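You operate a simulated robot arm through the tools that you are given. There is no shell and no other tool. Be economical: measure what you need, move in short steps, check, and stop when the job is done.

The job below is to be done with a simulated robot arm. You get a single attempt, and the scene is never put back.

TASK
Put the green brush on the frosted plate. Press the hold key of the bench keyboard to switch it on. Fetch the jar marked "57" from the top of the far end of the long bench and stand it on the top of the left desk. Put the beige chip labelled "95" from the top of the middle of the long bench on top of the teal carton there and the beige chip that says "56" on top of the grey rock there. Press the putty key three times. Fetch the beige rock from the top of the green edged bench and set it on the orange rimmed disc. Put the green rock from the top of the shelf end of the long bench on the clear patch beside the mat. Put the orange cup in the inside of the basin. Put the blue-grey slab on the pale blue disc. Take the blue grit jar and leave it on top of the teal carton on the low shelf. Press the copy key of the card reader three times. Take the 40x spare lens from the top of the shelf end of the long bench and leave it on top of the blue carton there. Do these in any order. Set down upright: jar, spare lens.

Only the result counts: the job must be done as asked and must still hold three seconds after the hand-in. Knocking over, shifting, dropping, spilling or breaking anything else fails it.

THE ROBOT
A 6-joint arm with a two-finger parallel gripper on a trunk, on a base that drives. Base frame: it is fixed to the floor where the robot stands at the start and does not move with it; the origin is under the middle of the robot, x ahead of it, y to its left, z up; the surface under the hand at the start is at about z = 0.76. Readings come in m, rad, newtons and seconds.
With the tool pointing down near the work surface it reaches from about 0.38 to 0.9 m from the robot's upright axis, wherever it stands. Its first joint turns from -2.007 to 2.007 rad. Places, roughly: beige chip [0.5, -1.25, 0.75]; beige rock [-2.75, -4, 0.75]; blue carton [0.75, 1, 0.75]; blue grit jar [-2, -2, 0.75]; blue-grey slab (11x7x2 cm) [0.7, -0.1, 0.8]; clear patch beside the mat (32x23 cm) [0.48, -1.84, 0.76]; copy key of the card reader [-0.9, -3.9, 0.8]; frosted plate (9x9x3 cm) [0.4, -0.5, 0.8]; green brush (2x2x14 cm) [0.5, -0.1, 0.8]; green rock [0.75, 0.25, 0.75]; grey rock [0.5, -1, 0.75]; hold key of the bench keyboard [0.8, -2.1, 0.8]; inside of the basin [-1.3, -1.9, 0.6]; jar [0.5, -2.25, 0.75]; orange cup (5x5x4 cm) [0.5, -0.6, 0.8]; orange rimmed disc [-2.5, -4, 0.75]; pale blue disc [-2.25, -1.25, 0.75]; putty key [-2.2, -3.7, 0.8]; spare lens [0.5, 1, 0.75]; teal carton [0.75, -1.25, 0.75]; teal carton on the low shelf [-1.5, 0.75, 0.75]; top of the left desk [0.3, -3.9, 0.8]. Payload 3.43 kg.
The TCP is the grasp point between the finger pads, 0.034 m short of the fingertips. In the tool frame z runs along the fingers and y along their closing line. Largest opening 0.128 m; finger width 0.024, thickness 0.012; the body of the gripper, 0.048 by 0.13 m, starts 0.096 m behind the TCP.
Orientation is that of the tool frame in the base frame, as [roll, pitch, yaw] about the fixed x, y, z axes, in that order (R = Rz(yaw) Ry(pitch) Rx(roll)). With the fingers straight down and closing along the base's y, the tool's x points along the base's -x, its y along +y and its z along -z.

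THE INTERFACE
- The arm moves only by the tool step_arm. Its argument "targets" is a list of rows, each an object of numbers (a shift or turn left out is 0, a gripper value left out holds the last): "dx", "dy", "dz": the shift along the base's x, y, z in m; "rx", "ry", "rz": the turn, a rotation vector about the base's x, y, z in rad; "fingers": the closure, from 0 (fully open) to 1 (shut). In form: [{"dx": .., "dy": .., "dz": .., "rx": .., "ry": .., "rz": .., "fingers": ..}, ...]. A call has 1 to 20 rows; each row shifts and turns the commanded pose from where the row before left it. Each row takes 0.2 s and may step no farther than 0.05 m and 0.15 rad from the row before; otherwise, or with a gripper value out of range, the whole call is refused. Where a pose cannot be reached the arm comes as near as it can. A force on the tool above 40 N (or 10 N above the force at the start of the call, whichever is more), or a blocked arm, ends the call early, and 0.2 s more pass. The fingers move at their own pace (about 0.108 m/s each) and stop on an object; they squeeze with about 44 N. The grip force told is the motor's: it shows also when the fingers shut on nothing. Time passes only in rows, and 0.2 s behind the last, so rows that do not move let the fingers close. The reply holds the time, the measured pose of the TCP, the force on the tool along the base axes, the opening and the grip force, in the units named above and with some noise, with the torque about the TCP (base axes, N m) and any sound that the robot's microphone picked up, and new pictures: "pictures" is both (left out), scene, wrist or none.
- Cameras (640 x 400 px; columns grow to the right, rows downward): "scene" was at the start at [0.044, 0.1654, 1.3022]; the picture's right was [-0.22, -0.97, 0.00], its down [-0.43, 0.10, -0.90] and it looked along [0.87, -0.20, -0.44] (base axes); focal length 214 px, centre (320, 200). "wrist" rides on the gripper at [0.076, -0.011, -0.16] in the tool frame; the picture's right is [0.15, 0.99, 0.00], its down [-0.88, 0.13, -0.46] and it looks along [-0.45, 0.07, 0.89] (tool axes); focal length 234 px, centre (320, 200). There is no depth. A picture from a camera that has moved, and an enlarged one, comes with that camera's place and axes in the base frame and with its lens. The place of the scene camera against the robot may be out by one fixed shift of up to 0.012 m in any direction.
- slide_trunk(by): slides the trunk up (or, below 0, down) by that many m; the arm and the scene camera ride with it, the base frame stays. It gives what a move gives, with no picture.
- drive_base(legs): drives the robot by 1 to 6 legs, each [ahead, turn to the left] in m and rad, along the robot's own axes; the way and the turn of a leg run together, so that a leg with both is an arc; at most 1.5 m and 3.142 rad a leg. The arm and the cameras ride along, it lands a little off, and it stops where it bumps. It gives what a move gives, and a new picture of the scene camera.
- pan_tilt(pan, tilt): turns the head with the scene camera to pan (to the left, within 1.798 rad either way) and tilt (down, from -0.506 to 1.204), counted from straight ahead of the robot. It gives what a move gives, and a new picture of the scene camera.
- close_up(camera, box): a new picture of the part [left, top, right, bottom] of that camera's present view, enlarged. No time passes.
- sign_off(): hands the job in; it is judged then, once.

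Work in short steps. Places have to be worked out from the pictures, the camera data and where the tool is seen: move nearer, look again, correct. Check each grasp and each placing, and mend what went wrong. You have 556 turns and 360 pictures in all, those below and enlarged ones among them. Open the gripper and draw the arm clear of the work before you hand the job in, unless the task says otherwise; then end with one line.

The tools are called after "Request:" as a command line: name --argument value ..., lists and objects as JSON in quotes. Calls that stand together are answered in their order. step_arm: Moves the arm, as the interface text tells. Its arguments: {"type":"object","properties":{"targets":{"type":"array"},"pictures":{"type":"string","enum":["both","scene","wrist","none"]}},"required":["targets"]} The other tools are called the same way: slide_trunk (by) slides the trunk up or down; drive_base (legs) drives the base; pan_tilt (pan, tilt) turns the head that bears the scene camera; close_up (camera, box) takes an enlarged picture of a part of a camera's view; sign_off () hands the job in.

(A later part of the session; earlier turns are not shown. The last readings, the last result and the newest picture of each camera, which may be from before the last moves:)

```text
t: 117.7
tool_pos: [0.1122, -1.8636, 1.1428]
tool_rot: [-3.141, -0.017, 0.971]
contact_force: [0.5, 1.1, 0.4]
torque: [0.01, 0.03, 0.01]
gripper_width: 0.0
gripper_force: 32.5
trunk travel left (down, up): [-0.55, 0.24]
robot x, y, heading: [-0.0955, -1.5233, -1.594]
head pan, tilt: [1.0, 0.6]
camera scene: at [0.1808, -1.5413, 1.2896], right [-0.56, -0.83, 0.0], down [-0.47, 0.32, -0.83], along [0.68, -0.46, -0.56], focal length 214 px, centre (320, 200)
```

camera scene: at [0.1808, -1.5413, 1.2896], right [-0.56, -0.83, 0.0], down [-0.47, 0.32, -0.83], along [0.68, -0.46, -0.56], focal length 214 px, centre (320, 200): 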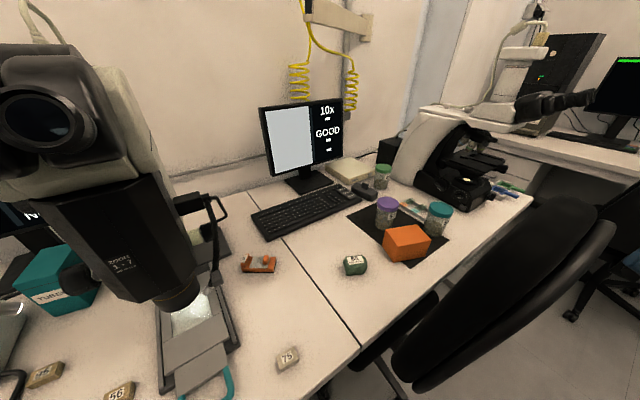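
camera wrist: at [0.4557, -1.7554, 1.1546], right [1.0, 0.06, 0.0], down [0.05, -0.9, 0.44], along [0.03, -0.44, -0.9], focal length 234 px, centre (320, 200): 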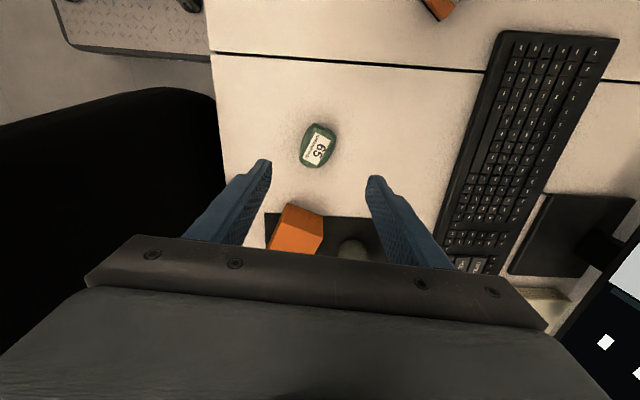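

Robot now at (-0.10,-1.52). HOLD is ~1.0 m away, so I'll press with the tool tilted outward. First swing over and yaw neutral to the arm direction.

Request:
step_arm --targets '[{"dx": 0.0313, "dy": 0.019, "rz": 0.146}, {"dx": 0.0313, "dy": 0.019, "rz": 0.146}, {"dx": 0.0313, "dy": 0.019, "rz": 0.146}, {"dx": 0.0313, "dy": 0.019, "rz": 0.146}, {"dx": 0.0313, "dy": 0.019, "rz": 0.146}, {"dx": 0.0313, "dy": 0.019, "rz": 0.146}, {"dx": 0.0367, "dy": -0.025, "rz": 0.1217}, {"dx": 0.0367, "dy": -0.025, "rz": 0.1217, "dz": -0.01}, {"dx": 0.0367, "dy": -0.025, "rz": 0.1217, "dz": -0.01}, {"dx": 0.0367, "dy": -0.025, "rz": 0.1217, "dz": -0.01}, {"dx": 0.0367, "dy": -0.025, "rz": 0.1217, "dz": -0.01}, {"dx": 0.0367, "dy": -0.025, "rz": 0.1217, "dz": -0.01}]' --pictures "both"

Request:
close_up --camera "wrist" --box '[200, 80, 440, 230]'

```text
t: 120.3
tool_pos: [0.5206, -1.9007, 1.0936]
tool_rot: [3.14, -0.018, 2.58]
contact_force: [-0.2, 0.5, 0.6]
torque: [-0.01, -0.08, 0.0]
gripper_width: 0.0
gripper_force: 33.0
trunk travel left (down, up): [-0.55, 0.24]
robot x, y, heading: [-0.0881, -1.5231, -1.592]
head pan, tilt: [1.0, 0.6]
camera scene: at [0.1804, -1.541, 1.2897], right [-0.56, -0.83, 0.0], down [-0.47, 0.32, -0.83], along [0.68, -0.46, -0.56], focal length 214 px, centre (320, 200)
camera wrist: at [0.4514, -1.8712, 1.2546], right [0.4, 0.92, 0.0], down [0.82, -0.36, 0.44], along [0.4, -0.17, -0.9], focal length 234 px, centre (320, 200)
```

scene: 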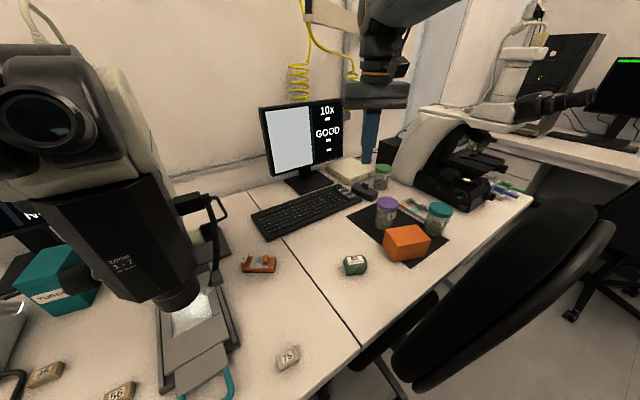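
wrist: 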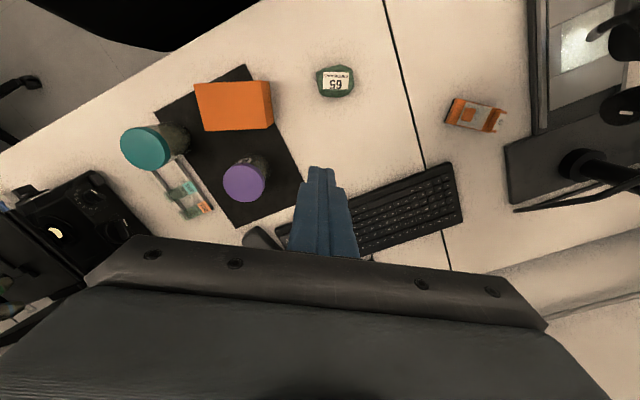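

```text
2.67 times, centred on (320, 155) of wrist
camera zoom: at [0.4514, -1.8712, 1.2546], right [0.4, 0.92, 0.0], down [0.82, -0.36, 0.44], along [0.4, -0.17, -0.9], focal length 624 px, centre (320, 320)
```

zoom: 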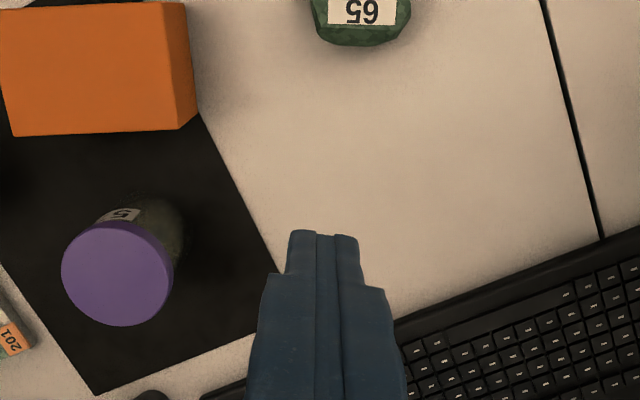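

Request:
close_up --camera "scene" --box '[310, 150, 420, 220]'

```text
5.71 times, centred on (365, 185) of scene
camera zoom: at [0.1804, -1.541, 1.2897], right [-0.56, -0.83, 0.0], down [-0.47, 0.32, -0.83], along [0.68, -0.46, -0.56], focal length 1226 px, centre (63, 286)
```

zoom: 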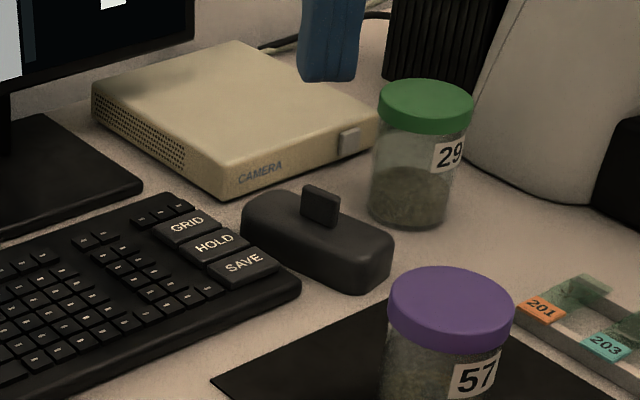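

HOLD sits between GRID and SAVE, estimated ≈(0.77,-2.068). Move to a tilted hover above it.

Request:
step_arm --targets '[{"dx": 0.0287, "dy": -0.0193, "dz": -0.0255, "rx": -0.0695, "ry": -0.111}, {"dx": 0.0287, "dy": -0.0193, "dz": -0.0255, "rx": -0.0695, "ry": -0.111}, {"dx": 0.0287, "dy": -0.0193, "dz": -0.0255, "rx": -0.0695, "ry": -0.111}, {"dx": 0.0287, "dy": -0.0193, "dz": -0.0255, "rx": -0.0695, "ry": -0.111}, {"dx": 0.0287, "dy": -0.0193, "dz": -0.0255, "rx": -0.0695, "ry": -0.111}, {"dx": 0.0287, "dy": -0.0193, "dz": -0.0255, "rx": -0.0695, "ry": -0.111}, {"dx": 0.0287, "dy": -0.0193, "dz": -0.0255}, {"dx": 0.0287, "dy": -0.0193, "dz": -0.0255}]' --pictures "both"

Request:
close_up --camera "scene" --box '[310, 150, 420, 220]'

```text
t: 122.1
tool_pos: [0.7498, -2.0556, 0.8904]
tool_rot: [3.133, 0.769, 2.576]
contact_force: [-0.8, 0.2, 0.9]
torque: [0.02, 0.04, 0.03]
gripper_width: 0.0
gripper_force: 32.4
trunk travel left (down, up): [-0.55, 0.24]
robot x, y, heading: [-0.0856, -1.5232, -1.598]
head pan, tilt: [1.0, 0.6]
camera scene: at [0.1805, -1.541, 1.2897], right [-0.56, -0.83, 0.0], down [-0.47, 0.32, -0.83], along [0.68, -0.46, -0.56], focal length 214 px, centre (320, 200)
camera wrist: at [0.603, -1.9769, 0.953], right [0.44, 0.89, -0.1], down [0.34, -0.06, 0.94], along [0.83, -0.45, -0.33], focal length 234 px, centre (320, 200)
```

scene: 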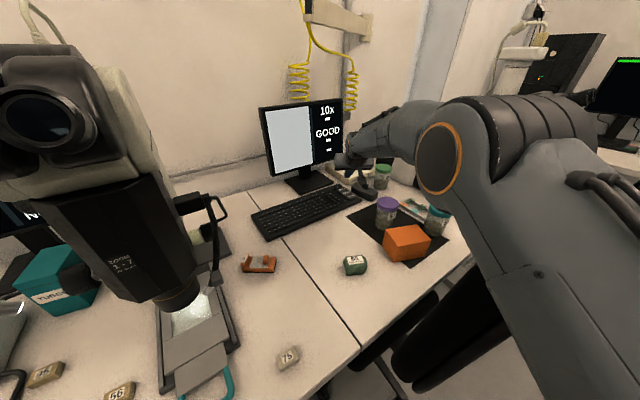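
wrist: 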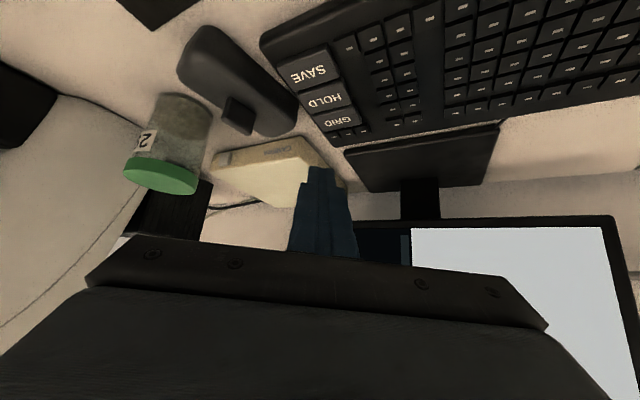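

```text
5.71 times, centred on (365, 185) of scene
camera zoom: at [0.1805, -1.541, 1.2897], right [-0.56, -0.83, 0.0], down [-0.47, 0.32, -0.83], along [0.68, -0.46, -0.56], focal length 1226 px, centre (63, 286)
```

zoom: 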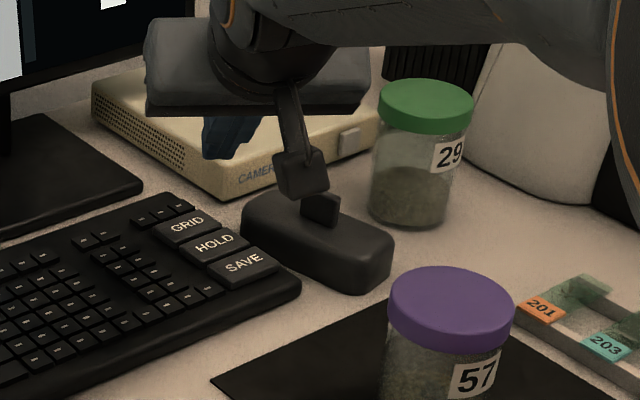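

HOLD refined to (0.762,-2.069). Shift 5 mm and lower gradually, watching for force or sound.

Request:
step_arm --targets '[{"dy": -0.005, "dz": -0.03}, {"dz": -0.03}, {"dz": -0.005}, {"dz": -0.004}, {"dz": -0.003}, {}]' --pictures "wrist"

```text
t: 123.5
tool_pos: [0.7491, -2.0597, 0.8167]
tool_rot: [3.136, 0.766, 2.574]
contact_force: [0.8, -0.9, 2.0]
torque: [0.02, 0.02, -0.03]
gripper_width: 0.0
gripper_force: 33.0
trunk travel left (down, up): [-0.55, 0.24]
robot x, y, heading: [-0.0887, -1.5223, -1.598]
head pan, tilt: [1.0, 0.6]
heard: click
camera wrist: at [0.6032, -1.9811, 0.8795], right [0.44, 0.89, -0.1], down [0.34, -0.06, 0.94], along [0.83, -0.44, -0.33], focal length 234 px, centre (320, 200)
```

wrist: 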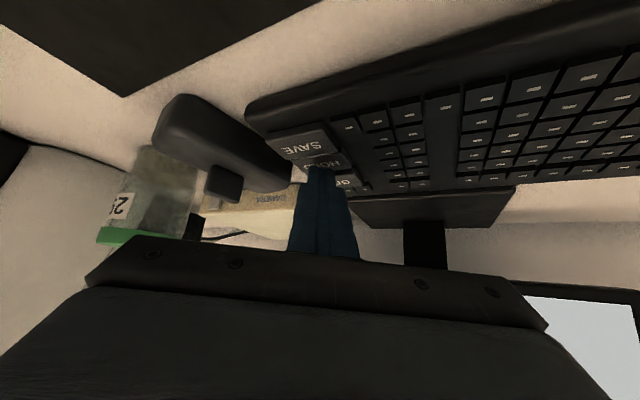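

A click. Lift and check the key's state.

Request:
step_arm --targets '[{"dz": 0.03}, {"dz": 0.04}, {"dz": 0.03}]' --pictures "scene"

Request:
close_up --camera "wrist" --box '[240, 20, 480, 170]'

Request:
close_up --camera "scene" --box '[250, 90, 410, 210]'

```text
t: 124.3
tool_pos: [0.7506, -2.0573, 0.9154]
tool_rot: [3.136, 0.765, 2.576]
contact_force: [0.5, -0.3, -0.1]
torque: [-0.02, -0.02, 0.02]
gripper_width: 0.0001
gripper_force: 32.1
trunk travel left (down, up): [-0.55, 0.24]
robot x, y, heading: [-0.0891, -1.5228, -1.598]
head pan, tilt: [1.0, 0.6]
camera scene: at [0.1812, -1.5415, 1.2895], right [-0.56, -0.83, 0.0], down [-0.47, 0.32, -0.82], along [0.68, -0.46, -0.57], focal length 214 px, centre (320, 200)
```

scene: 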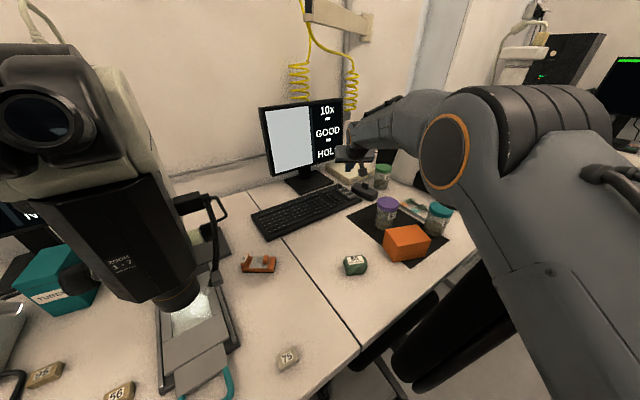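

```text
2.67 times, centred on (360, 95) of wrist
camera zoom: at [0.6047, -1.9793, 0.9792], right [0.44, 0.89, -0.1], down [0.34, -0.06, 0.94], along [0.83, -0.44, -0.33], focal length 624 px, centre (213, 480)
```

zoom: 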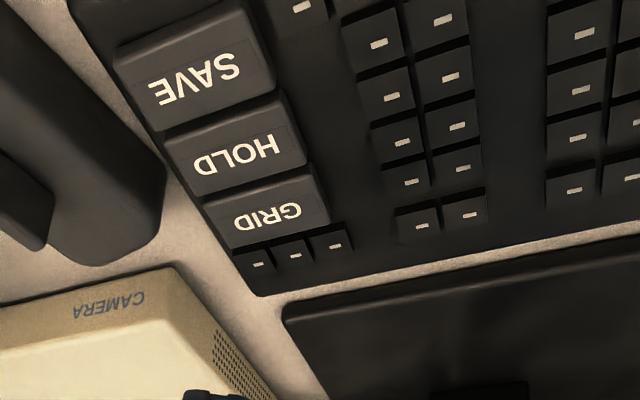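

```text
3.33 times, centred on (330, 150) of scene
camera zoom: at [0.1812, -1.5415, 1.2895], right [-0.56, -0.83, 0.0], down [-0.47, 0.32, -0.82], along [0.68, -0.46, -0.57], focal length 715 px, centre (287, 367)
```

zoom: 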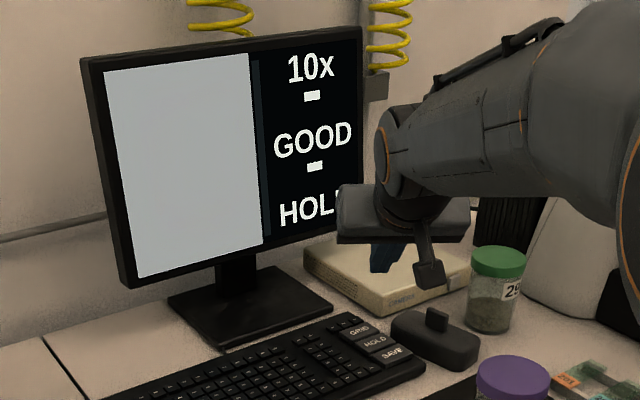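

The monitor shows HOLD: done. Next the chips: retract the arm and reposition facing the bench at y≈-1.15.

Request:
step_arm --targets '[{"dx": -0.0287, "dy": 0.0193, "dz": 0.025}, {"dx": -0.0287, "dy": 0.0193, "dz": 0.0255, "rx": 0.0695, "ry": 0.111}, {"dx": -0.0287, "dy": 0.0193, "dz": 0.0255, "rx": 0.0695, "ry": 0.111}, {"dx": -0.0287, "dy": 0.0193, "dz": 0.0255, "rx": 0.0695, "ry": 0.111}, {"dx": -0.0287, "dy": 0.0193, "dz": 0.0255, "rx": 0.0695, "ry": 0.111}, {"dx": -0.0287, "dy": 0.0193, "dz": 0.0255, "rx": 0.0695, "ry": 0.111}, {"dx": -0.0287, "dy": 0.0193, "dz": 0.0255, "rx": 0.0695, "ry": 0.111}, {"dx": -0.0287, "dy": 0.0193, "dz": 0.0255}]' --pictures "none"

Request:
step_arm --targets '[{"dx": -0.0367, "dy": 0.025, "rz": -0.1217}, {"dx": -0.0367, "dy": 0.025, "rz": -0.1217}, {"dx": -0.0367, "dy": 0.025, "rz": -0.1217}, {"dx": -0.0367, "dy": 0.025, "rz": -0.1217}, {"dx": -0.0367, "dy": 0.025, "rz": -0.1217}, {"dx": -0.0367, "dy": 0.025, "fingers": 0}, {"dx": -0.0313, "dy": -0.019}, {"dx": -0.0313, "dy": -0.019}, {"dx": -0.0313, "dy": -0.019}]' --pictures "none"

Request:
drive_base --legs '[[0, 0.4], [-0.42, 0], [0, 1.2]]'

```text
t: 126.1
tool_pos: [0.5191, -1.9057, 1.1205]
tool_rot: [3.141, -0.022, 2.579]
contact_force: [0.5, -0.2, 0.0]
torque: [0.02, 0.04, 0.02]
gripper_width: 0.0
gripper_force: 33.6
trunk travel left (down, up): [-0.55, 0.24]
robot x, y, heading: [-0.0889, -1.5274, -1.593]
head pan, tilt: [1.0, 0.6]
```

```text
t: 128.1
tool_pos: [0.2051, -1.815, 1.1188]
tool_rot: [-3.14, -0.019, 1.969]
contact_force: [1.3, -0.1, 0.3]
torque: [0.02, 0.03, -0.01]
gripper_width: 0.128
gripper_force: 0.0
trunk travel left (down, up): [-0.55, 0.24]
robot x, y, heading: [-0.0922, -1.5247, -1.597]
head pan, tilt: [1.0, 0.6]
```

```text
t: 134.9
tool_pos: [0.0269, -0.8234, 1.1196]
tool_rot: [-3.141, -0.019, -2.689]
contact_force: [0.7, 0.6, -0.1]
torque: [0.01, 0.01, 0.02]
gripper_width: 0.1279
gripper_force: 0.1
trunk travel left (down, up): [-0.55, 0.24]
robot x, y, heading: [-0.243, -1.1348, 0.034]
head pan, tilt: [1.0, 0.6]
camera scene: at [-0.2513, -0.8749, 1.2896], right [0.86, -0.52, 0.0], down [-0.29, -0.48, -0.83], along [0.43, 0.71, -0.56], focal length 214 px, centre (320, 200)
```

scene: 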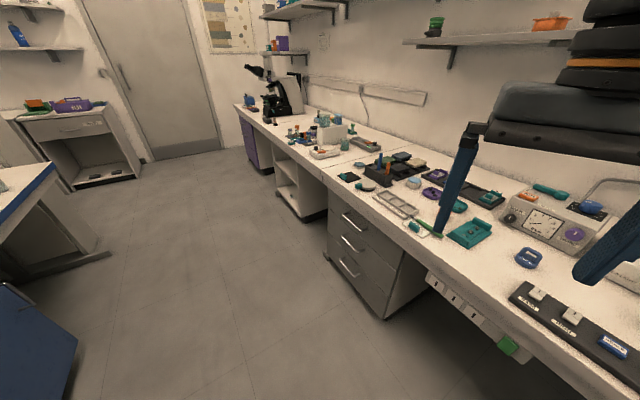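

Request:
pan_tilt --pan -0.15 --tilt 0.6

```text
t: 136.3
tool_pos: [0.0268, -0.8235, 1.1194]
tool_rot: [3.141, -0.02, -2.688]
contact_force: [0.6, -0.5, 0.5]
torque: [-0.01, 0.01, 0.01]
gripper_width: 0.1279
gripper_force: 0.1
trunk travel left (down, up): [-0.55, 0.24]
robot x, y, heading: [-0.2418, -1.1343, 0.032]
head pan, tilt: [-0.15, 0.6]
camera scene: at [-0.2091, -0.9612, 1.2896], right [-0.12, -0.99, 0.0], down [-0.56, 0.07, -0.83], along [0.82, -0.1, -0.56], focal length 214 px, centre (320, 200)
```

scene: 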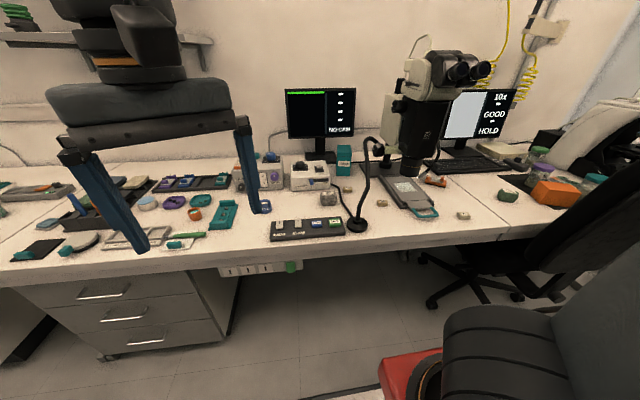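

Request:
close_up --camera "scene" --box '[240, 120, 440, 245]'

```text
3.20 times, centred on (340, 182) of scene
camera zoom: at [-0.2091, -0.9612, 1.2896], right [-0.12, -0.99, 0.0], down [-0.56, 0.07, -0.83], along [0.82, -0.1, -0.56], focal length 686 px, centre (256, 256)
```

zoom: 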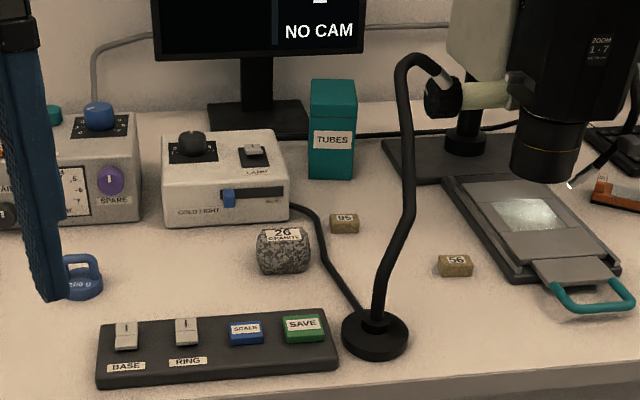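

The gooseneck lamp stands between the chips; I'll work from around (0,-1.0) facing the bench.

Request:
drive_base --legs '[[0, 1.54], [0.13, 0], [0, -1.571], [0.23, 0]]'

```text
t: 146.5
tool_pos: [0.2768, -0.7093, 1.1193]
tool_rot: [-3.141, -0.019, -2.729]
contact_force: [0.1, 0.0, -0.2]
torque: [0.0, -0.01, -0.02]
gripper_width: 0.1279
gripper_force: 0.0
trunk travel left (down, up): [-0.55, 0.24]
robot x, y, heading: [-0.0093, -1.0134, -0.011]
head pan, tilt: [-0.15, 0.6]
camera scene: at [0.0359, -0.8372, 1.2896], right [-0.16, -0.99, 0.0], down [-0.56, 0.09, -0.83], along [0.81, -0.13, -0.56], focal length 214 px, centre (320, 200)
```

scene: 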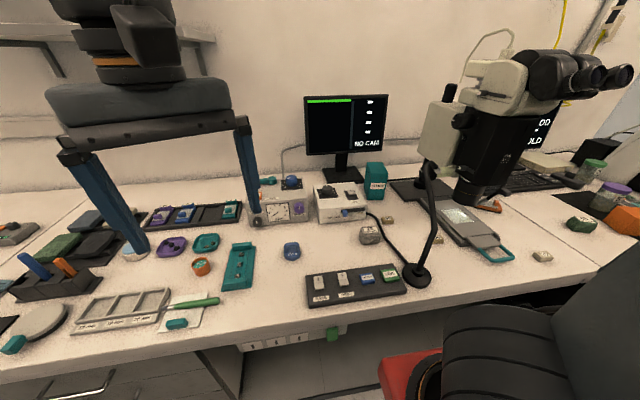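

Bring the hand ahead and look down at rock, chips, lamp and carton.

Request:
step_arm --targets '[{"dx": 0.035, "dy": -0.03, "rz": -0.07}, {"dx": 0.035, "dy": -0.035, "rz": -0.07}, {"dx": 0.035, "dy": -0.035, "rz": -0.07}, {"dx": 0.02, "dy": -0.045, "rz": -0.07}, {"dx": 0.02, "dy": -0.045, "rz": -0.07}, {"dx": 0.0, "dy": -0.045, "rz": -0.07}, {"dx": 0.0, "dy": -0.045}]' --pictures "wrist"

Request:
close_up --camera "wrist" --box '[80, 60, 440, 270]'

```text
t: 148.1
tool_pos: [0.4229, -0.9902, 1.1192]
tool_rot: [-3.14, -0.018, 3.132]
contact_force: [0.4, 0.8, -0.2]
torque: [-0.02, -0.01, 0.03]
gripper_width: 0.1279
gripper_force: 0.1
trunk travel left (down, up): [-0.55, 0.24]
robot x, y, heading: [-0.0058, -1.009, -0.01]
head pan, tilt: [-0.15, 0.6]
camera wrist: at [0.3487, -1.0013, 1.2812], right [-0.14, 0.99, 0.0], down [0.89, 0.12, 0.44], along [0.43, 0.06, -0.9], focal length 234 px, centre (320, 200)
```

wrist: 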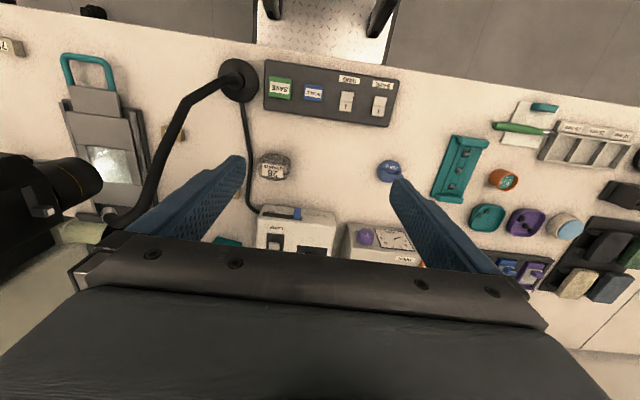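

```text
1.78 times, centred on (260, 165) of wrist
camera zoom: at [0.3487, -1.0013, 1.2812], right [-0.14, 0.99, 0.0], down [0.89, 0.12, 0.44], along [0.43, 0.06, -0.9], focal length 416 px, centre (427, 262)
```

zoom: 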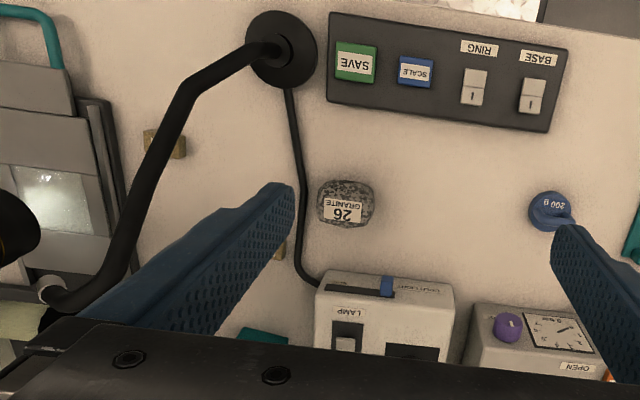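

Lamp neck mapped: base (0.36,-1.16), bend (0.51,-1.21,1.02), head tip ≈(0.6,-1.28,0.95). Chip 95 near (0.605,-1.175). Move nearer, staying high, for a better view.

Request:
step_arm --targets '[{"dx": 0.03, "dy": -0.03, "rz": -0.09}, {"dx": 0.03, "dy": -0.03, "rz": -0.09}, {"dx": 0.03, "dy": -0.03, "rz": -0.08}, {"dx": 0.03, "dy": -0.03}]' --pictures "both"

Request:
close_up --camera "wrist" --box '[180, 80, 420, 245]'

```text
t: 149.1
tool_pos: [0.5437, -1.1102, 1.1217]
tool_rot: [3.141, -0.019, 2.872]
contact_force: [0.1, -0.5, 0.4]
torque: [-0.02, -0.05, -0.03]
gripper_width: 0.1278
gripper_force: 0.1
trunk travel left (down, up): [-0.55, 0.24]
robot x, y, heading: [-0.0066, -1.0094, -0.01]
head pan, tilt: [-0.15, 0.6]
camera scene: at [0.0354, -0.837, 1.2896], right [-0.16, -0.99, 0.0], down [-0.56, 0.09, -0.83], along [0.81, -0.13, -0.56], focal length 214 px, centre (320, 200)
camera wrist: at [0.4698, -1.1021, 1.2826], right [0.12, 0.99, 0.0], down [0.89, -0.11, 0.44], along [0.44, -0.05, -0.9], focal length 234 px, centre (320, 200)
```

scene: 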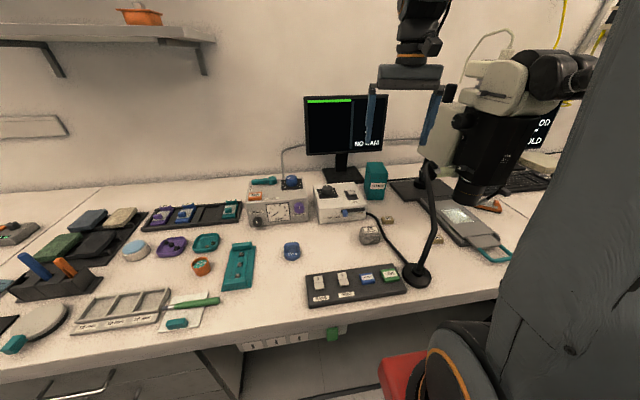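
wrist: 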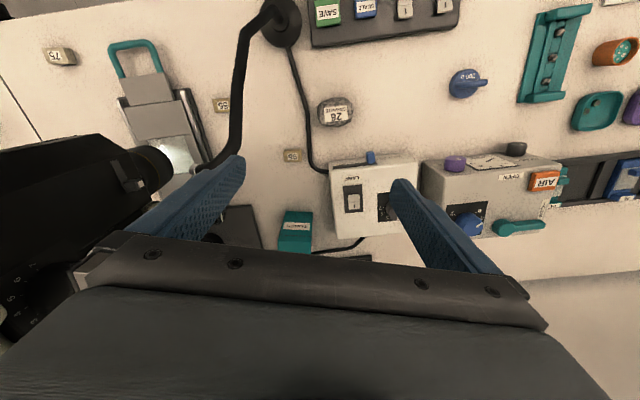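

```text
2.42 times, centred on (300, 162) of wrist
camera zoom: at [0.4698, -1.1021, 1.2826], right [0.12, 0.99, 0.0], down [0.89, -0.11, 0.44], along [0.44, -0.05, -0.9], focal length 568 px, centre (368, 291)
```

zoom: 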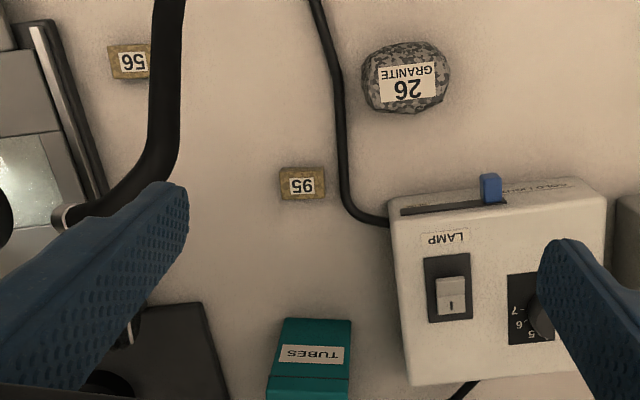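

Chip 95 at (0.6035,-1.176), cable close on its +y side; carton front x≈0.751, top z≈0.871, centre ≈(0.786,-1.19). I use a small opening and a slight tilt away from the lamp.

Request:
step_arm --targets '[{"dx": 0.03, "dy": -0.033, "ry": 0.125, "fingers": 0.55}, {"dx": 0.03, "dy": -0.033, "ry": 0.125}, {"dz": -0.05}, {"dz": -0.05}, {"dz": -0.05}, {}]' --pictures "both"

Request:
close_up --camera "wrist" --box '[200, 100, 440, 250]'

```text
t: 150.5
tool_pos: [0.6028, -1.1757, 0.9669]
tool_rot: [-3.076, -0.26, 2.863]
contact_force: [0.4, 0.0, -0.2]
torque: [-0.01, -0.01, -0.01]
gripper_width: 0.0577
gripper_force: 0.1
trunk travel left (down, up): [-0.55, 0.24]
robot x, y, heading: [-0.0076, -1.0081, -0.01]
head pan, tilt: [-0.15, 0.6]
camera scene: at [0.0359, -0.8373, 1.2896], right [-0.16, -0.99, 0.0], down [-0.56, 0.09, -0.83], along [0.81, -0.13, -0.56], focal length 214 px, centre (320, 200)
camera wrist: at [0.5708, -1.1676, 1.1419], right [0.12, 0.99, -0.03], down [0.97, -0.11, 0.2], along [0.2, -0.05, -0.98], focal length 234 px, centre (320, 200)
```

scene: 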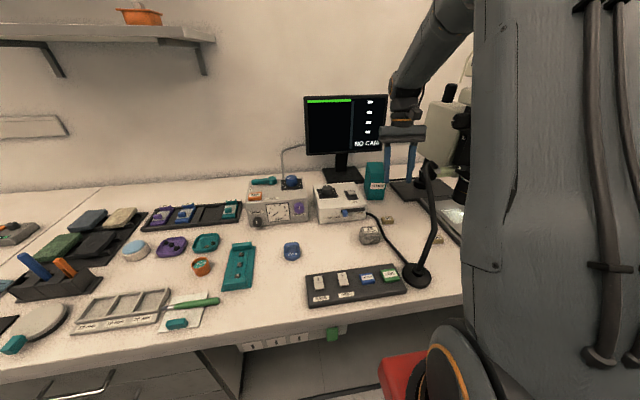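
wrist: 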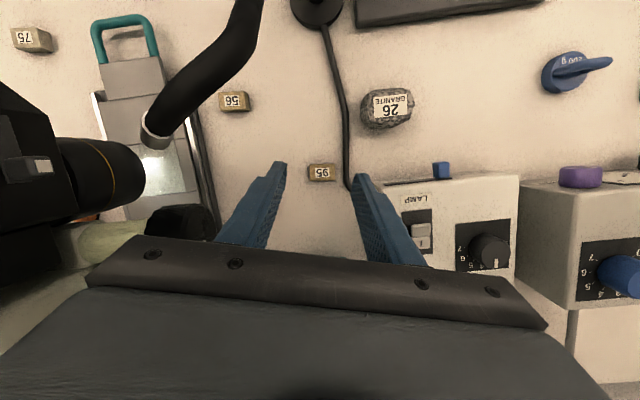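

```text
2.67 times, centred on (320, 175) of wrist
camera zoom: at [0.5708, -1.1676, 1.1419], right [0.12, 0.99, -0.03], down [0.97, -0.11, 0.2], along [0.2, -0.05, -0.98], focal length 624 px, centre (320, 267)
```

zoom: 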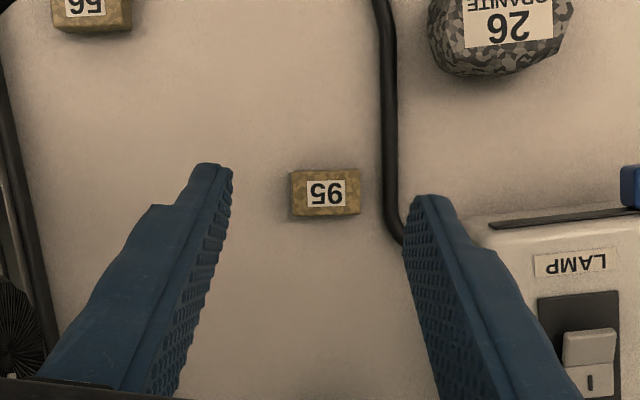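

Aligned; descend to z 0.808 and close.

Request:
step_arm --targets '[{"dy": -0.002, "dz": -0.05}, {"dz": -0.05}, {"dz": -0.04}, {"dz": -0.018}, {}]' --pictures "wrist"

```text
t: 151.7
tool_pos: [0.6025, -1.1786, 0.8109]
tool_rot: [-3.076, -0.26, 2.864]
contact_force: [0.4, -1.1, -0.8]
torque: [0.05, 0.02, -0.01]
gripper_width: 0.0577
gripper_force: 0.0
trunk travel left (down, up): [-0.55, 0.24]
robot x, y, heading: [-0.0103, -1.0088, -0.015]
head pan, tilt: [-0.15, 0.6]
camera wrist: at [0.5704, -1.1708, 0.9856], right [0.12, 0.99, -0.03], down [0.97, -0.11, 0.2], along [0.2, -0.05, -0.98], focal length 234 px, centre (320, 200)
```

wrist: 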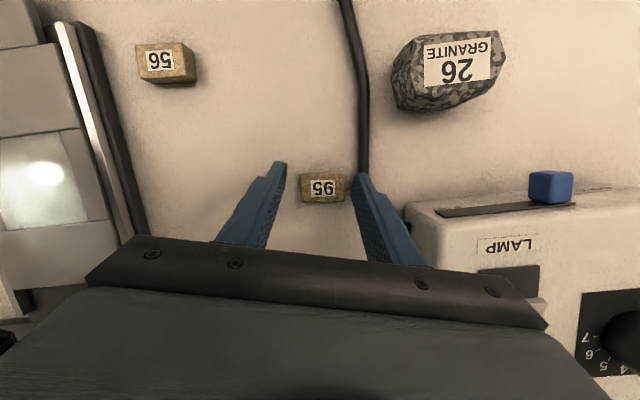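

Request:
step_arm --targets '[{"dz": -0.003}, {"fingers": 1}, {}, {}, {"dz": 0.03}, {"dz": 0.04}]' --pictures "wrist"

```text
t: 153.1
tool_pos: [0.6038, -1.1799, 0.8787]
tool_rot: [-3.077, -0.261, 2.864]
contact_force: [0.8, -0.7, -1.3]
torque: [0.04, 0.04, -0.02]
gripper_width: 0.0412
gripper_force: 44.1
trunk travel left (down, up): [-0.55, 0.24]
robot x, y, heading: [-0.0039, -1.0117, -0.013]
head pan, tilt: [-0.15, 0.6]
camera wrist: at [0.5709, -1.1719, 1.054], right [0.12, 0.99, -0.03], down [0.97, -0.11, 0.2], along [0.2, -0.05, -0.98], focal length 234 px, centre (320, 200)
```

wrist: 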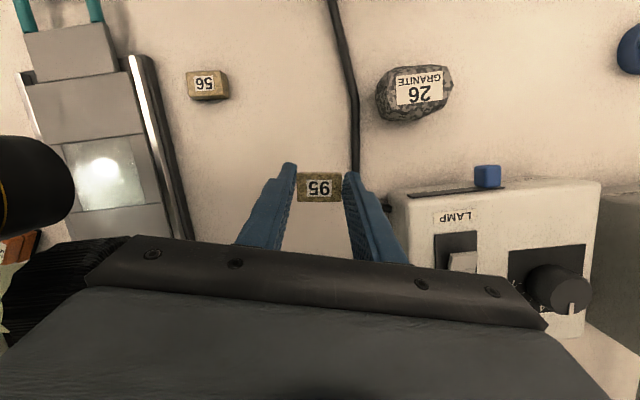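

Chip 95 held. Raise and move over the carton, removing the tilt.

Request:
step_arm --targets '[{"dz": 0.05}, {"dz": 0.05}, {"dz": 0.02}, {"dx": 0.045, "dy": -0.003, "ry": -0.125}, {"dx": 0.045, "dy": -0.003, "ry": -0.125}, {"dx": 0.045, "dy": -0.002}, {"dx": 0.045, "dy": -0.002}, {}]' --pictures "both"

Request:
close_up --camera "scene" --box '[320, 110, 480, 220]'

```text
t: 154.9
tool_pos: [0.7838, -1.1884, 0.9964]
tool_rot: [3.141, -0.017, 2.874]
contact_force: [-0.2, -0.9, -1.5]
torque: [0.0, -0.02, -0.01]
gripper_width: 0.0407
gripper_force: 44.3
trunk travel left (down, up): [-0.55, 0.24]
robot x, y, heading: [-0.0072, -1.0085, -0.01]
head pan, tilt: [-0.15, 0.6]
camera scene: at [0.0359, -0.8373, 1.2896], right [-0.16, -0.99, 0.0], down [-0.56, 0.09, -0.83], along [0.81, -0.13, -0.56], focal length 214 px, centre (320, 200)
camera wrist: at [0.7096, -1.1808, 1.1592], right [0.12, 0.99, 0.0], down [0.89, -0.11, 0.44], along [0.44, -0.05, -0.9], focal length 234 px, centre (320, 200)
```

scene: 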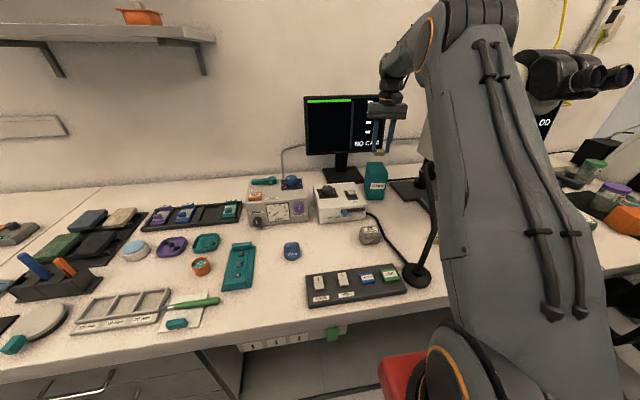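
wrist: 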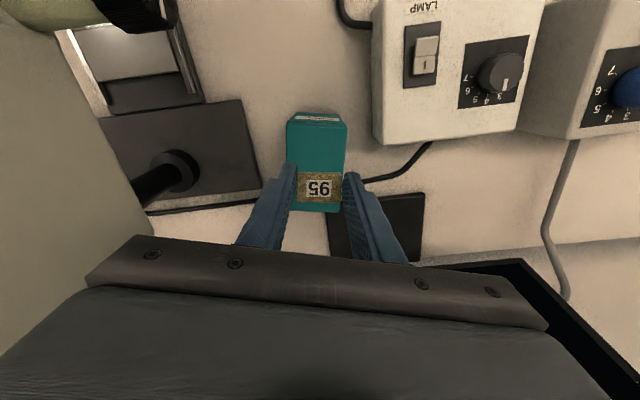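

```text
3.64 times, centred on (400, 165) of scene
camera zoom: at [0.0359, -0.8373, 1.2896], right [-0.16, -0.99, 0.0], down [-0.56, 0.09, -0.83], along [0.81, -0.13, -0.56], focal length 780 px, centre (29, 327)
```

zoom: 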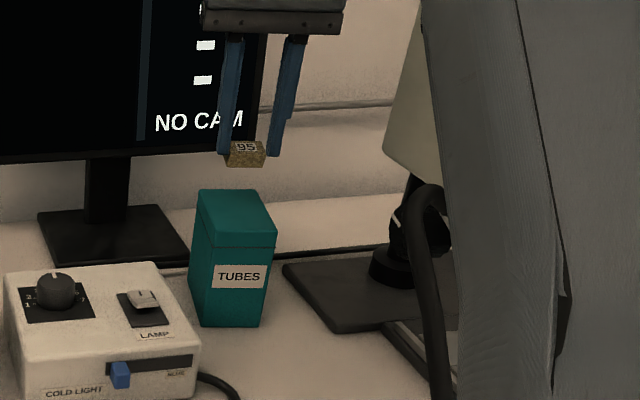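

Carton top spans x 0.749–0.869. Move 2 cm further in and lower until contact.

Request:
step_arm --targets '[{"dx": 0.02}, {"dz": -0.04}, {"dz": -0.025}, {"dz": -0.005}, {"dz": -0.003}, {"dz": -0.003}, {}]' --pictures "none"

```text
t: 156.0
tool_pos: [0.804, -1.1894, 0.9383]
tool_rot: [3.141, -0.004, 2.874]
contact_force: [-0.8, 0.2, 13.4]
torque: [-0.06, 0.02, 0.05]
gripper_width: 0.0398
gripper_force: 44.3
trunk travel left (down, up): [-0.55, 0.24]
robot x, y, heading: [-0.0052, -1.0091, -0.01]
head pan, tilt: [-0.15, 0.6]
stopped in row 5: the force on the tool passed its limit at 42 N (the readings are from after the stop); the commanded pose is now the measured one
```

Contact. Release gently and lift.

Request:
step_arm --targets '[{"fingers": 0.62}, {}, {"dz": 0.04}, {"dz": 0.05}]' --pictures "wrist"

Request:
close_up --camera "scene" --box '[320, 110, 480, 220]'

```text
t: 157.0
tool_pos: [0.8041, -1.1887, 1.0247]
tool_rot: [3.141, -0.011, 2.874]
contact_force: [0.2, -0.5, 0.0]
torque: [-0.03, 0.04, -0.02]
gripper_width: 0.0485
gripper_force: 0.1
trunk travel left (down, up): [-0.55, 0.24]
robot x, y, heading: [-0.0094, -1.0119, -0.014]
head pan, tilt: [-0.15, 0.6]
camera wrist: at [0.7292, -1.1802, 1.1855], right [0.12, 0.99, 0.0], down [0.89, -0.11, 0.45], along [0.44, -0.05, -0.9], focal length 234 px, centre (320, 200)
```

wrist: 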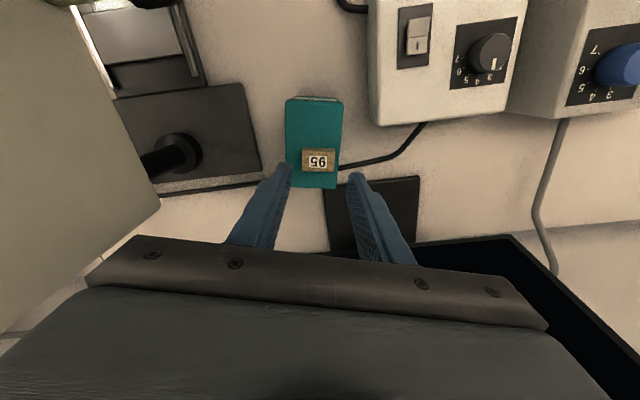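

```text
3.64 times, centred on (400, 165) of scene
camera zoom: at [0.0361, -0.8374, 1.2896], right [-0.16, -0.99, 0.0], down [-0.56, 0.09, -0.82], along [0.81, -0.13, -0.57], focal length 780 px, centre (29, 327)
```

zoom: 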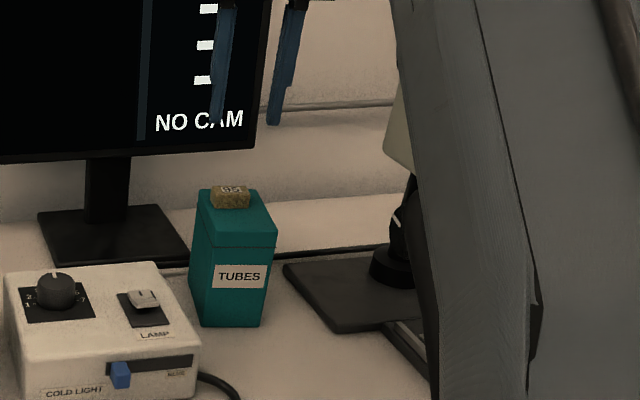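

Chip 95 rests on the TUBES carton. Retract, pass high over the lamp, and look at chip 56.

Request:
step_arm --targets '[{"dz": 0.04}, {"dx": -0.05, "dy": 0.01, "dz": 0.0}, {"dx": -0.049, "dy": 0.01}, {"dx": -0.049, "dy": 0.01, "dz": 0.0}, {"dx": -0.04, "dz": 0.03}, {"dx": -0.04, "dz": 0.03}, {"dx": -0.035, "dy": -0.03}, {"dx": -0.035, "dy": -0.03}, {"dx": -0.03, "dy": -0.035}, {"dy": -0.03}, {}]' --pictures "both"

Request:
close_up --camera "wrist" --box '[200, 60, 440, 220]'

```text
refused: row 2 steps farther than a row can; nothing moved
```

```text
2.50 times, centred on (320, 140) of wrist
camera zoom: at [0.7292, -1.1802, 1.1855], right [0.12, 0.99, 0.0], down [0.89, -0.11, 0.45], along [0.44, -0.05, -0.9], focal length 585 px, centre (320, 350)
```

zoom: 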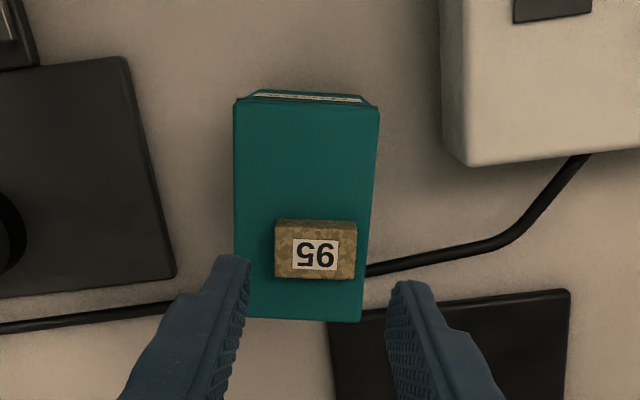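

Chip 95 sits safely on the carton. Retract now (smaller rows).

Request:
step_arm --targets '[{"dz": 0.04}, {"dx": -0.048, "dy": 0.01}, {"dx": -0.048, "dy": 0.01}, {"dx": -0.048, "dy": 0.01}, {"dx": -0.038, "dz": 0.03}, {"dx": -0.038, "dz": 0.03}, {"dx": -0.035, "dy": -0.03}, {"dx": -0.035, "dy": -0.03}, {"dx": -0.03, "dy": -0.035}, {"dy": -0.03}, {}]' --pictures "both"

Request:
close_up --camera "wrist" --box '[200, 60, 440, 220]'

```text
t: 159.4
tool_pos: [0.4823, -1.2838, 1.1252]
tool_rot: [-3.141, -0.009, 2.874]
contact_force: [-0.1, -0.2, 0.6]
torque: [0.0, 0.0, -0.04]
gripper_width: 0.0486
gripper_force: 0.1
trunk travel left (down, up): [-0.55, 0.24]
robot x, y, heading: [-0.0078, -1.01, -0.014]
head pan, tilt: [-0.15, 0.6]
camera scene: at [0.0357, -0.8372, 1.2896], right [-0.16, -0.99, 0.0], down [-0.56, 0.09, -0.83], along [0.81, -0.13, -0.56], focal length 214 px, centre (320, 200)
camera wrist: at [0.4067, -1.2755, 1.2873], right [0.12, 0.99, 0.0], down [0.89, -0.11, 0.45], along [0.44, -0.05, -0.89], focal length 234 px, centre (320, 200)
```

scene: 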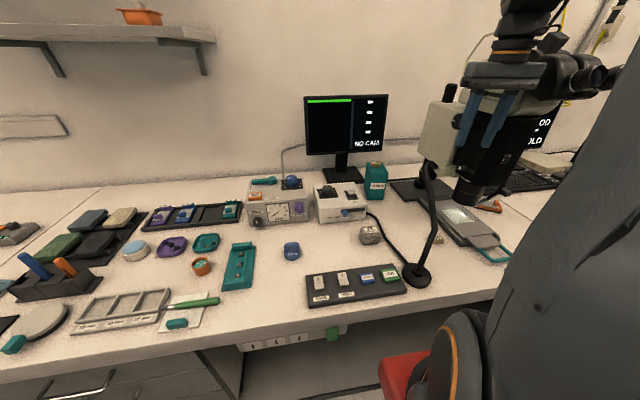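
wrist: 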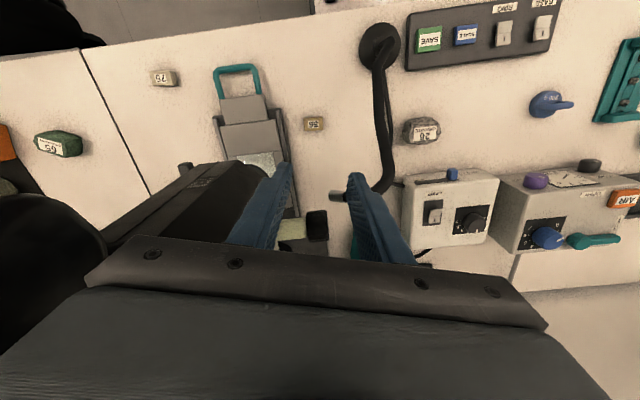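

```text
2.50 times, centred on (320, 140) of wrist
camera zoom: at [0.4067, -1.2755, 1.2873], right [0.12, 0.99, 0.0], down [0.89, -0.11, 0.45], along [0.44, -0.05, -0.89], focal length 585 px, centre (320, 350)
```

zoom: 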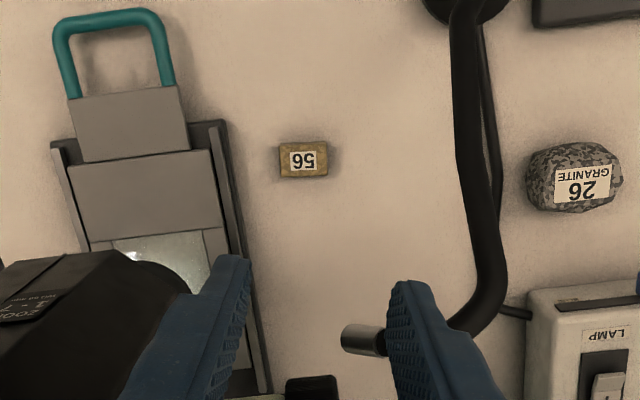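

Chip 56 at (0.4795,-1.296); microscope barrel near (0.52,-1.37), lamp tip near (0.55,-1.275,0.97). Lean the hand back and away from both, then descend partway.

Request:
step_arm --targets '[{"dy": -0.006, "rx": 0.067, "ry": -0.083, "fingers": 0.53}, {"dx": -0.002, "dy": -0.006, "rx": 0.067, "ry": -0.083}, {"rx": 0.067, "ry": -0.083}, {"dz": -0.05}, {"dz": -0.05}, {"dz": -0.05}, {}]' --pictures "both"

```text
t: 160.0
tool_pos: [0.4846, -1.2866, 1.127]
tool_rot: [2.958, 0.118, 2.879]
contact_force: [2.5, 22.9, 0.0]
torque: [-2.87, 0.42, -0.08]
gripper_width: 0.0601
gripper_force: 0.1
trunk travel left (down, up): [-0.55, 0.24]
robot x, y, heading: [-0.0067, -1.0141, -0.004]
head pan, tilt: [-0.15, 0.6]
stopped in row 3: the force on the tool passed its limit at 53 N (the readings are from after the stop); the commanded pose is now the measured one
camera scene: at [0.035, -0.8356, 1.2894], right [-0.16, -0.99, 0.0], down [-0.56, 0.09, -0.83], along [0.81, -0.13, -0.56], focal length 214 px, centre (320, 200)
camera wrist: at [0.3829, -1.3015, 1.2726], right [0.09, 0.98, 0.16], down [0.8, -0.17, 0.57], along [0.59, 0.08, -0.8], focal length 234 px, centre (320, 200)
```

scene: 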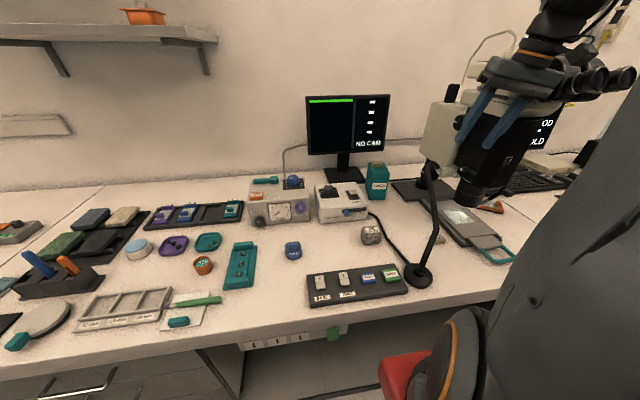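
wrist: 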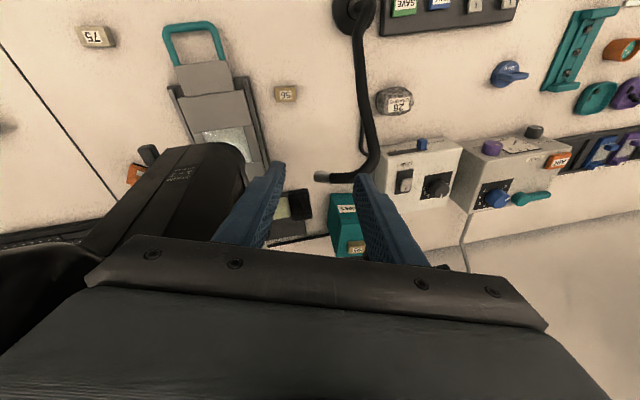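

The hand's body pressed the microscope head. Back off in +y right away and untilt.

Request:
step_arm --targets '[{"dy": 0.02}, {"dy": 0.03, "rx": -0.067}, {"dy": 0.03, "rx": -0.067}, {"dy": 0.03}, {"dx": -0.03}]' --pictures "both"

```text
t: 161.2
tool_pos: [0.4556, -1.181, 1.1256]
tool_rot: [3.091, 0.154, 2.894]
contact_force: [0.1, 0.3, 0.9]
torque: [-0.03, 0.05, 0.0]
gripper_width: 0.06
gripper_force: 0.1
trunk travel left (down, up): [-0.55, 0.24]
robot x, y, heading: [-0.0033, -1.0115, -0.008]
head pan, tilt: [-0.15, 0.6]
camera scene: at [0.0355, -0.8372, 1.2896], right [-0.16, -0.99, 0.0], down [-0.56, 0.09, -0.82], along [0.81, -0.13, -0.57], focal length 214 px, centre (320, 200)
camera wrist: at [0.3533, -1.1749, 1.272], right [0.09, 1.0, 0.03], down [0.8, -0.09, 0.59], along [0.59, -0.03, -0.81], focal length 234 px, centre (320, 200)
```

scene: 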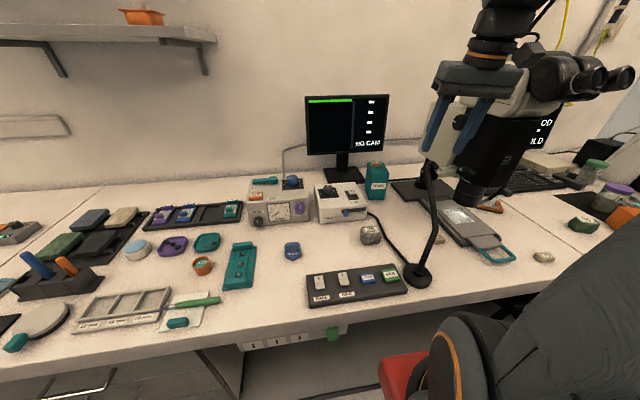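
wrist: 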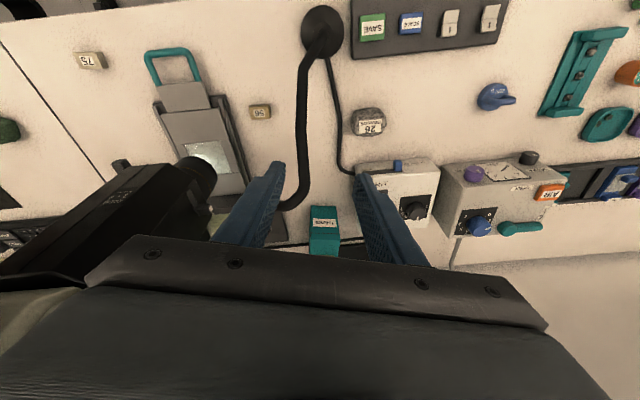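

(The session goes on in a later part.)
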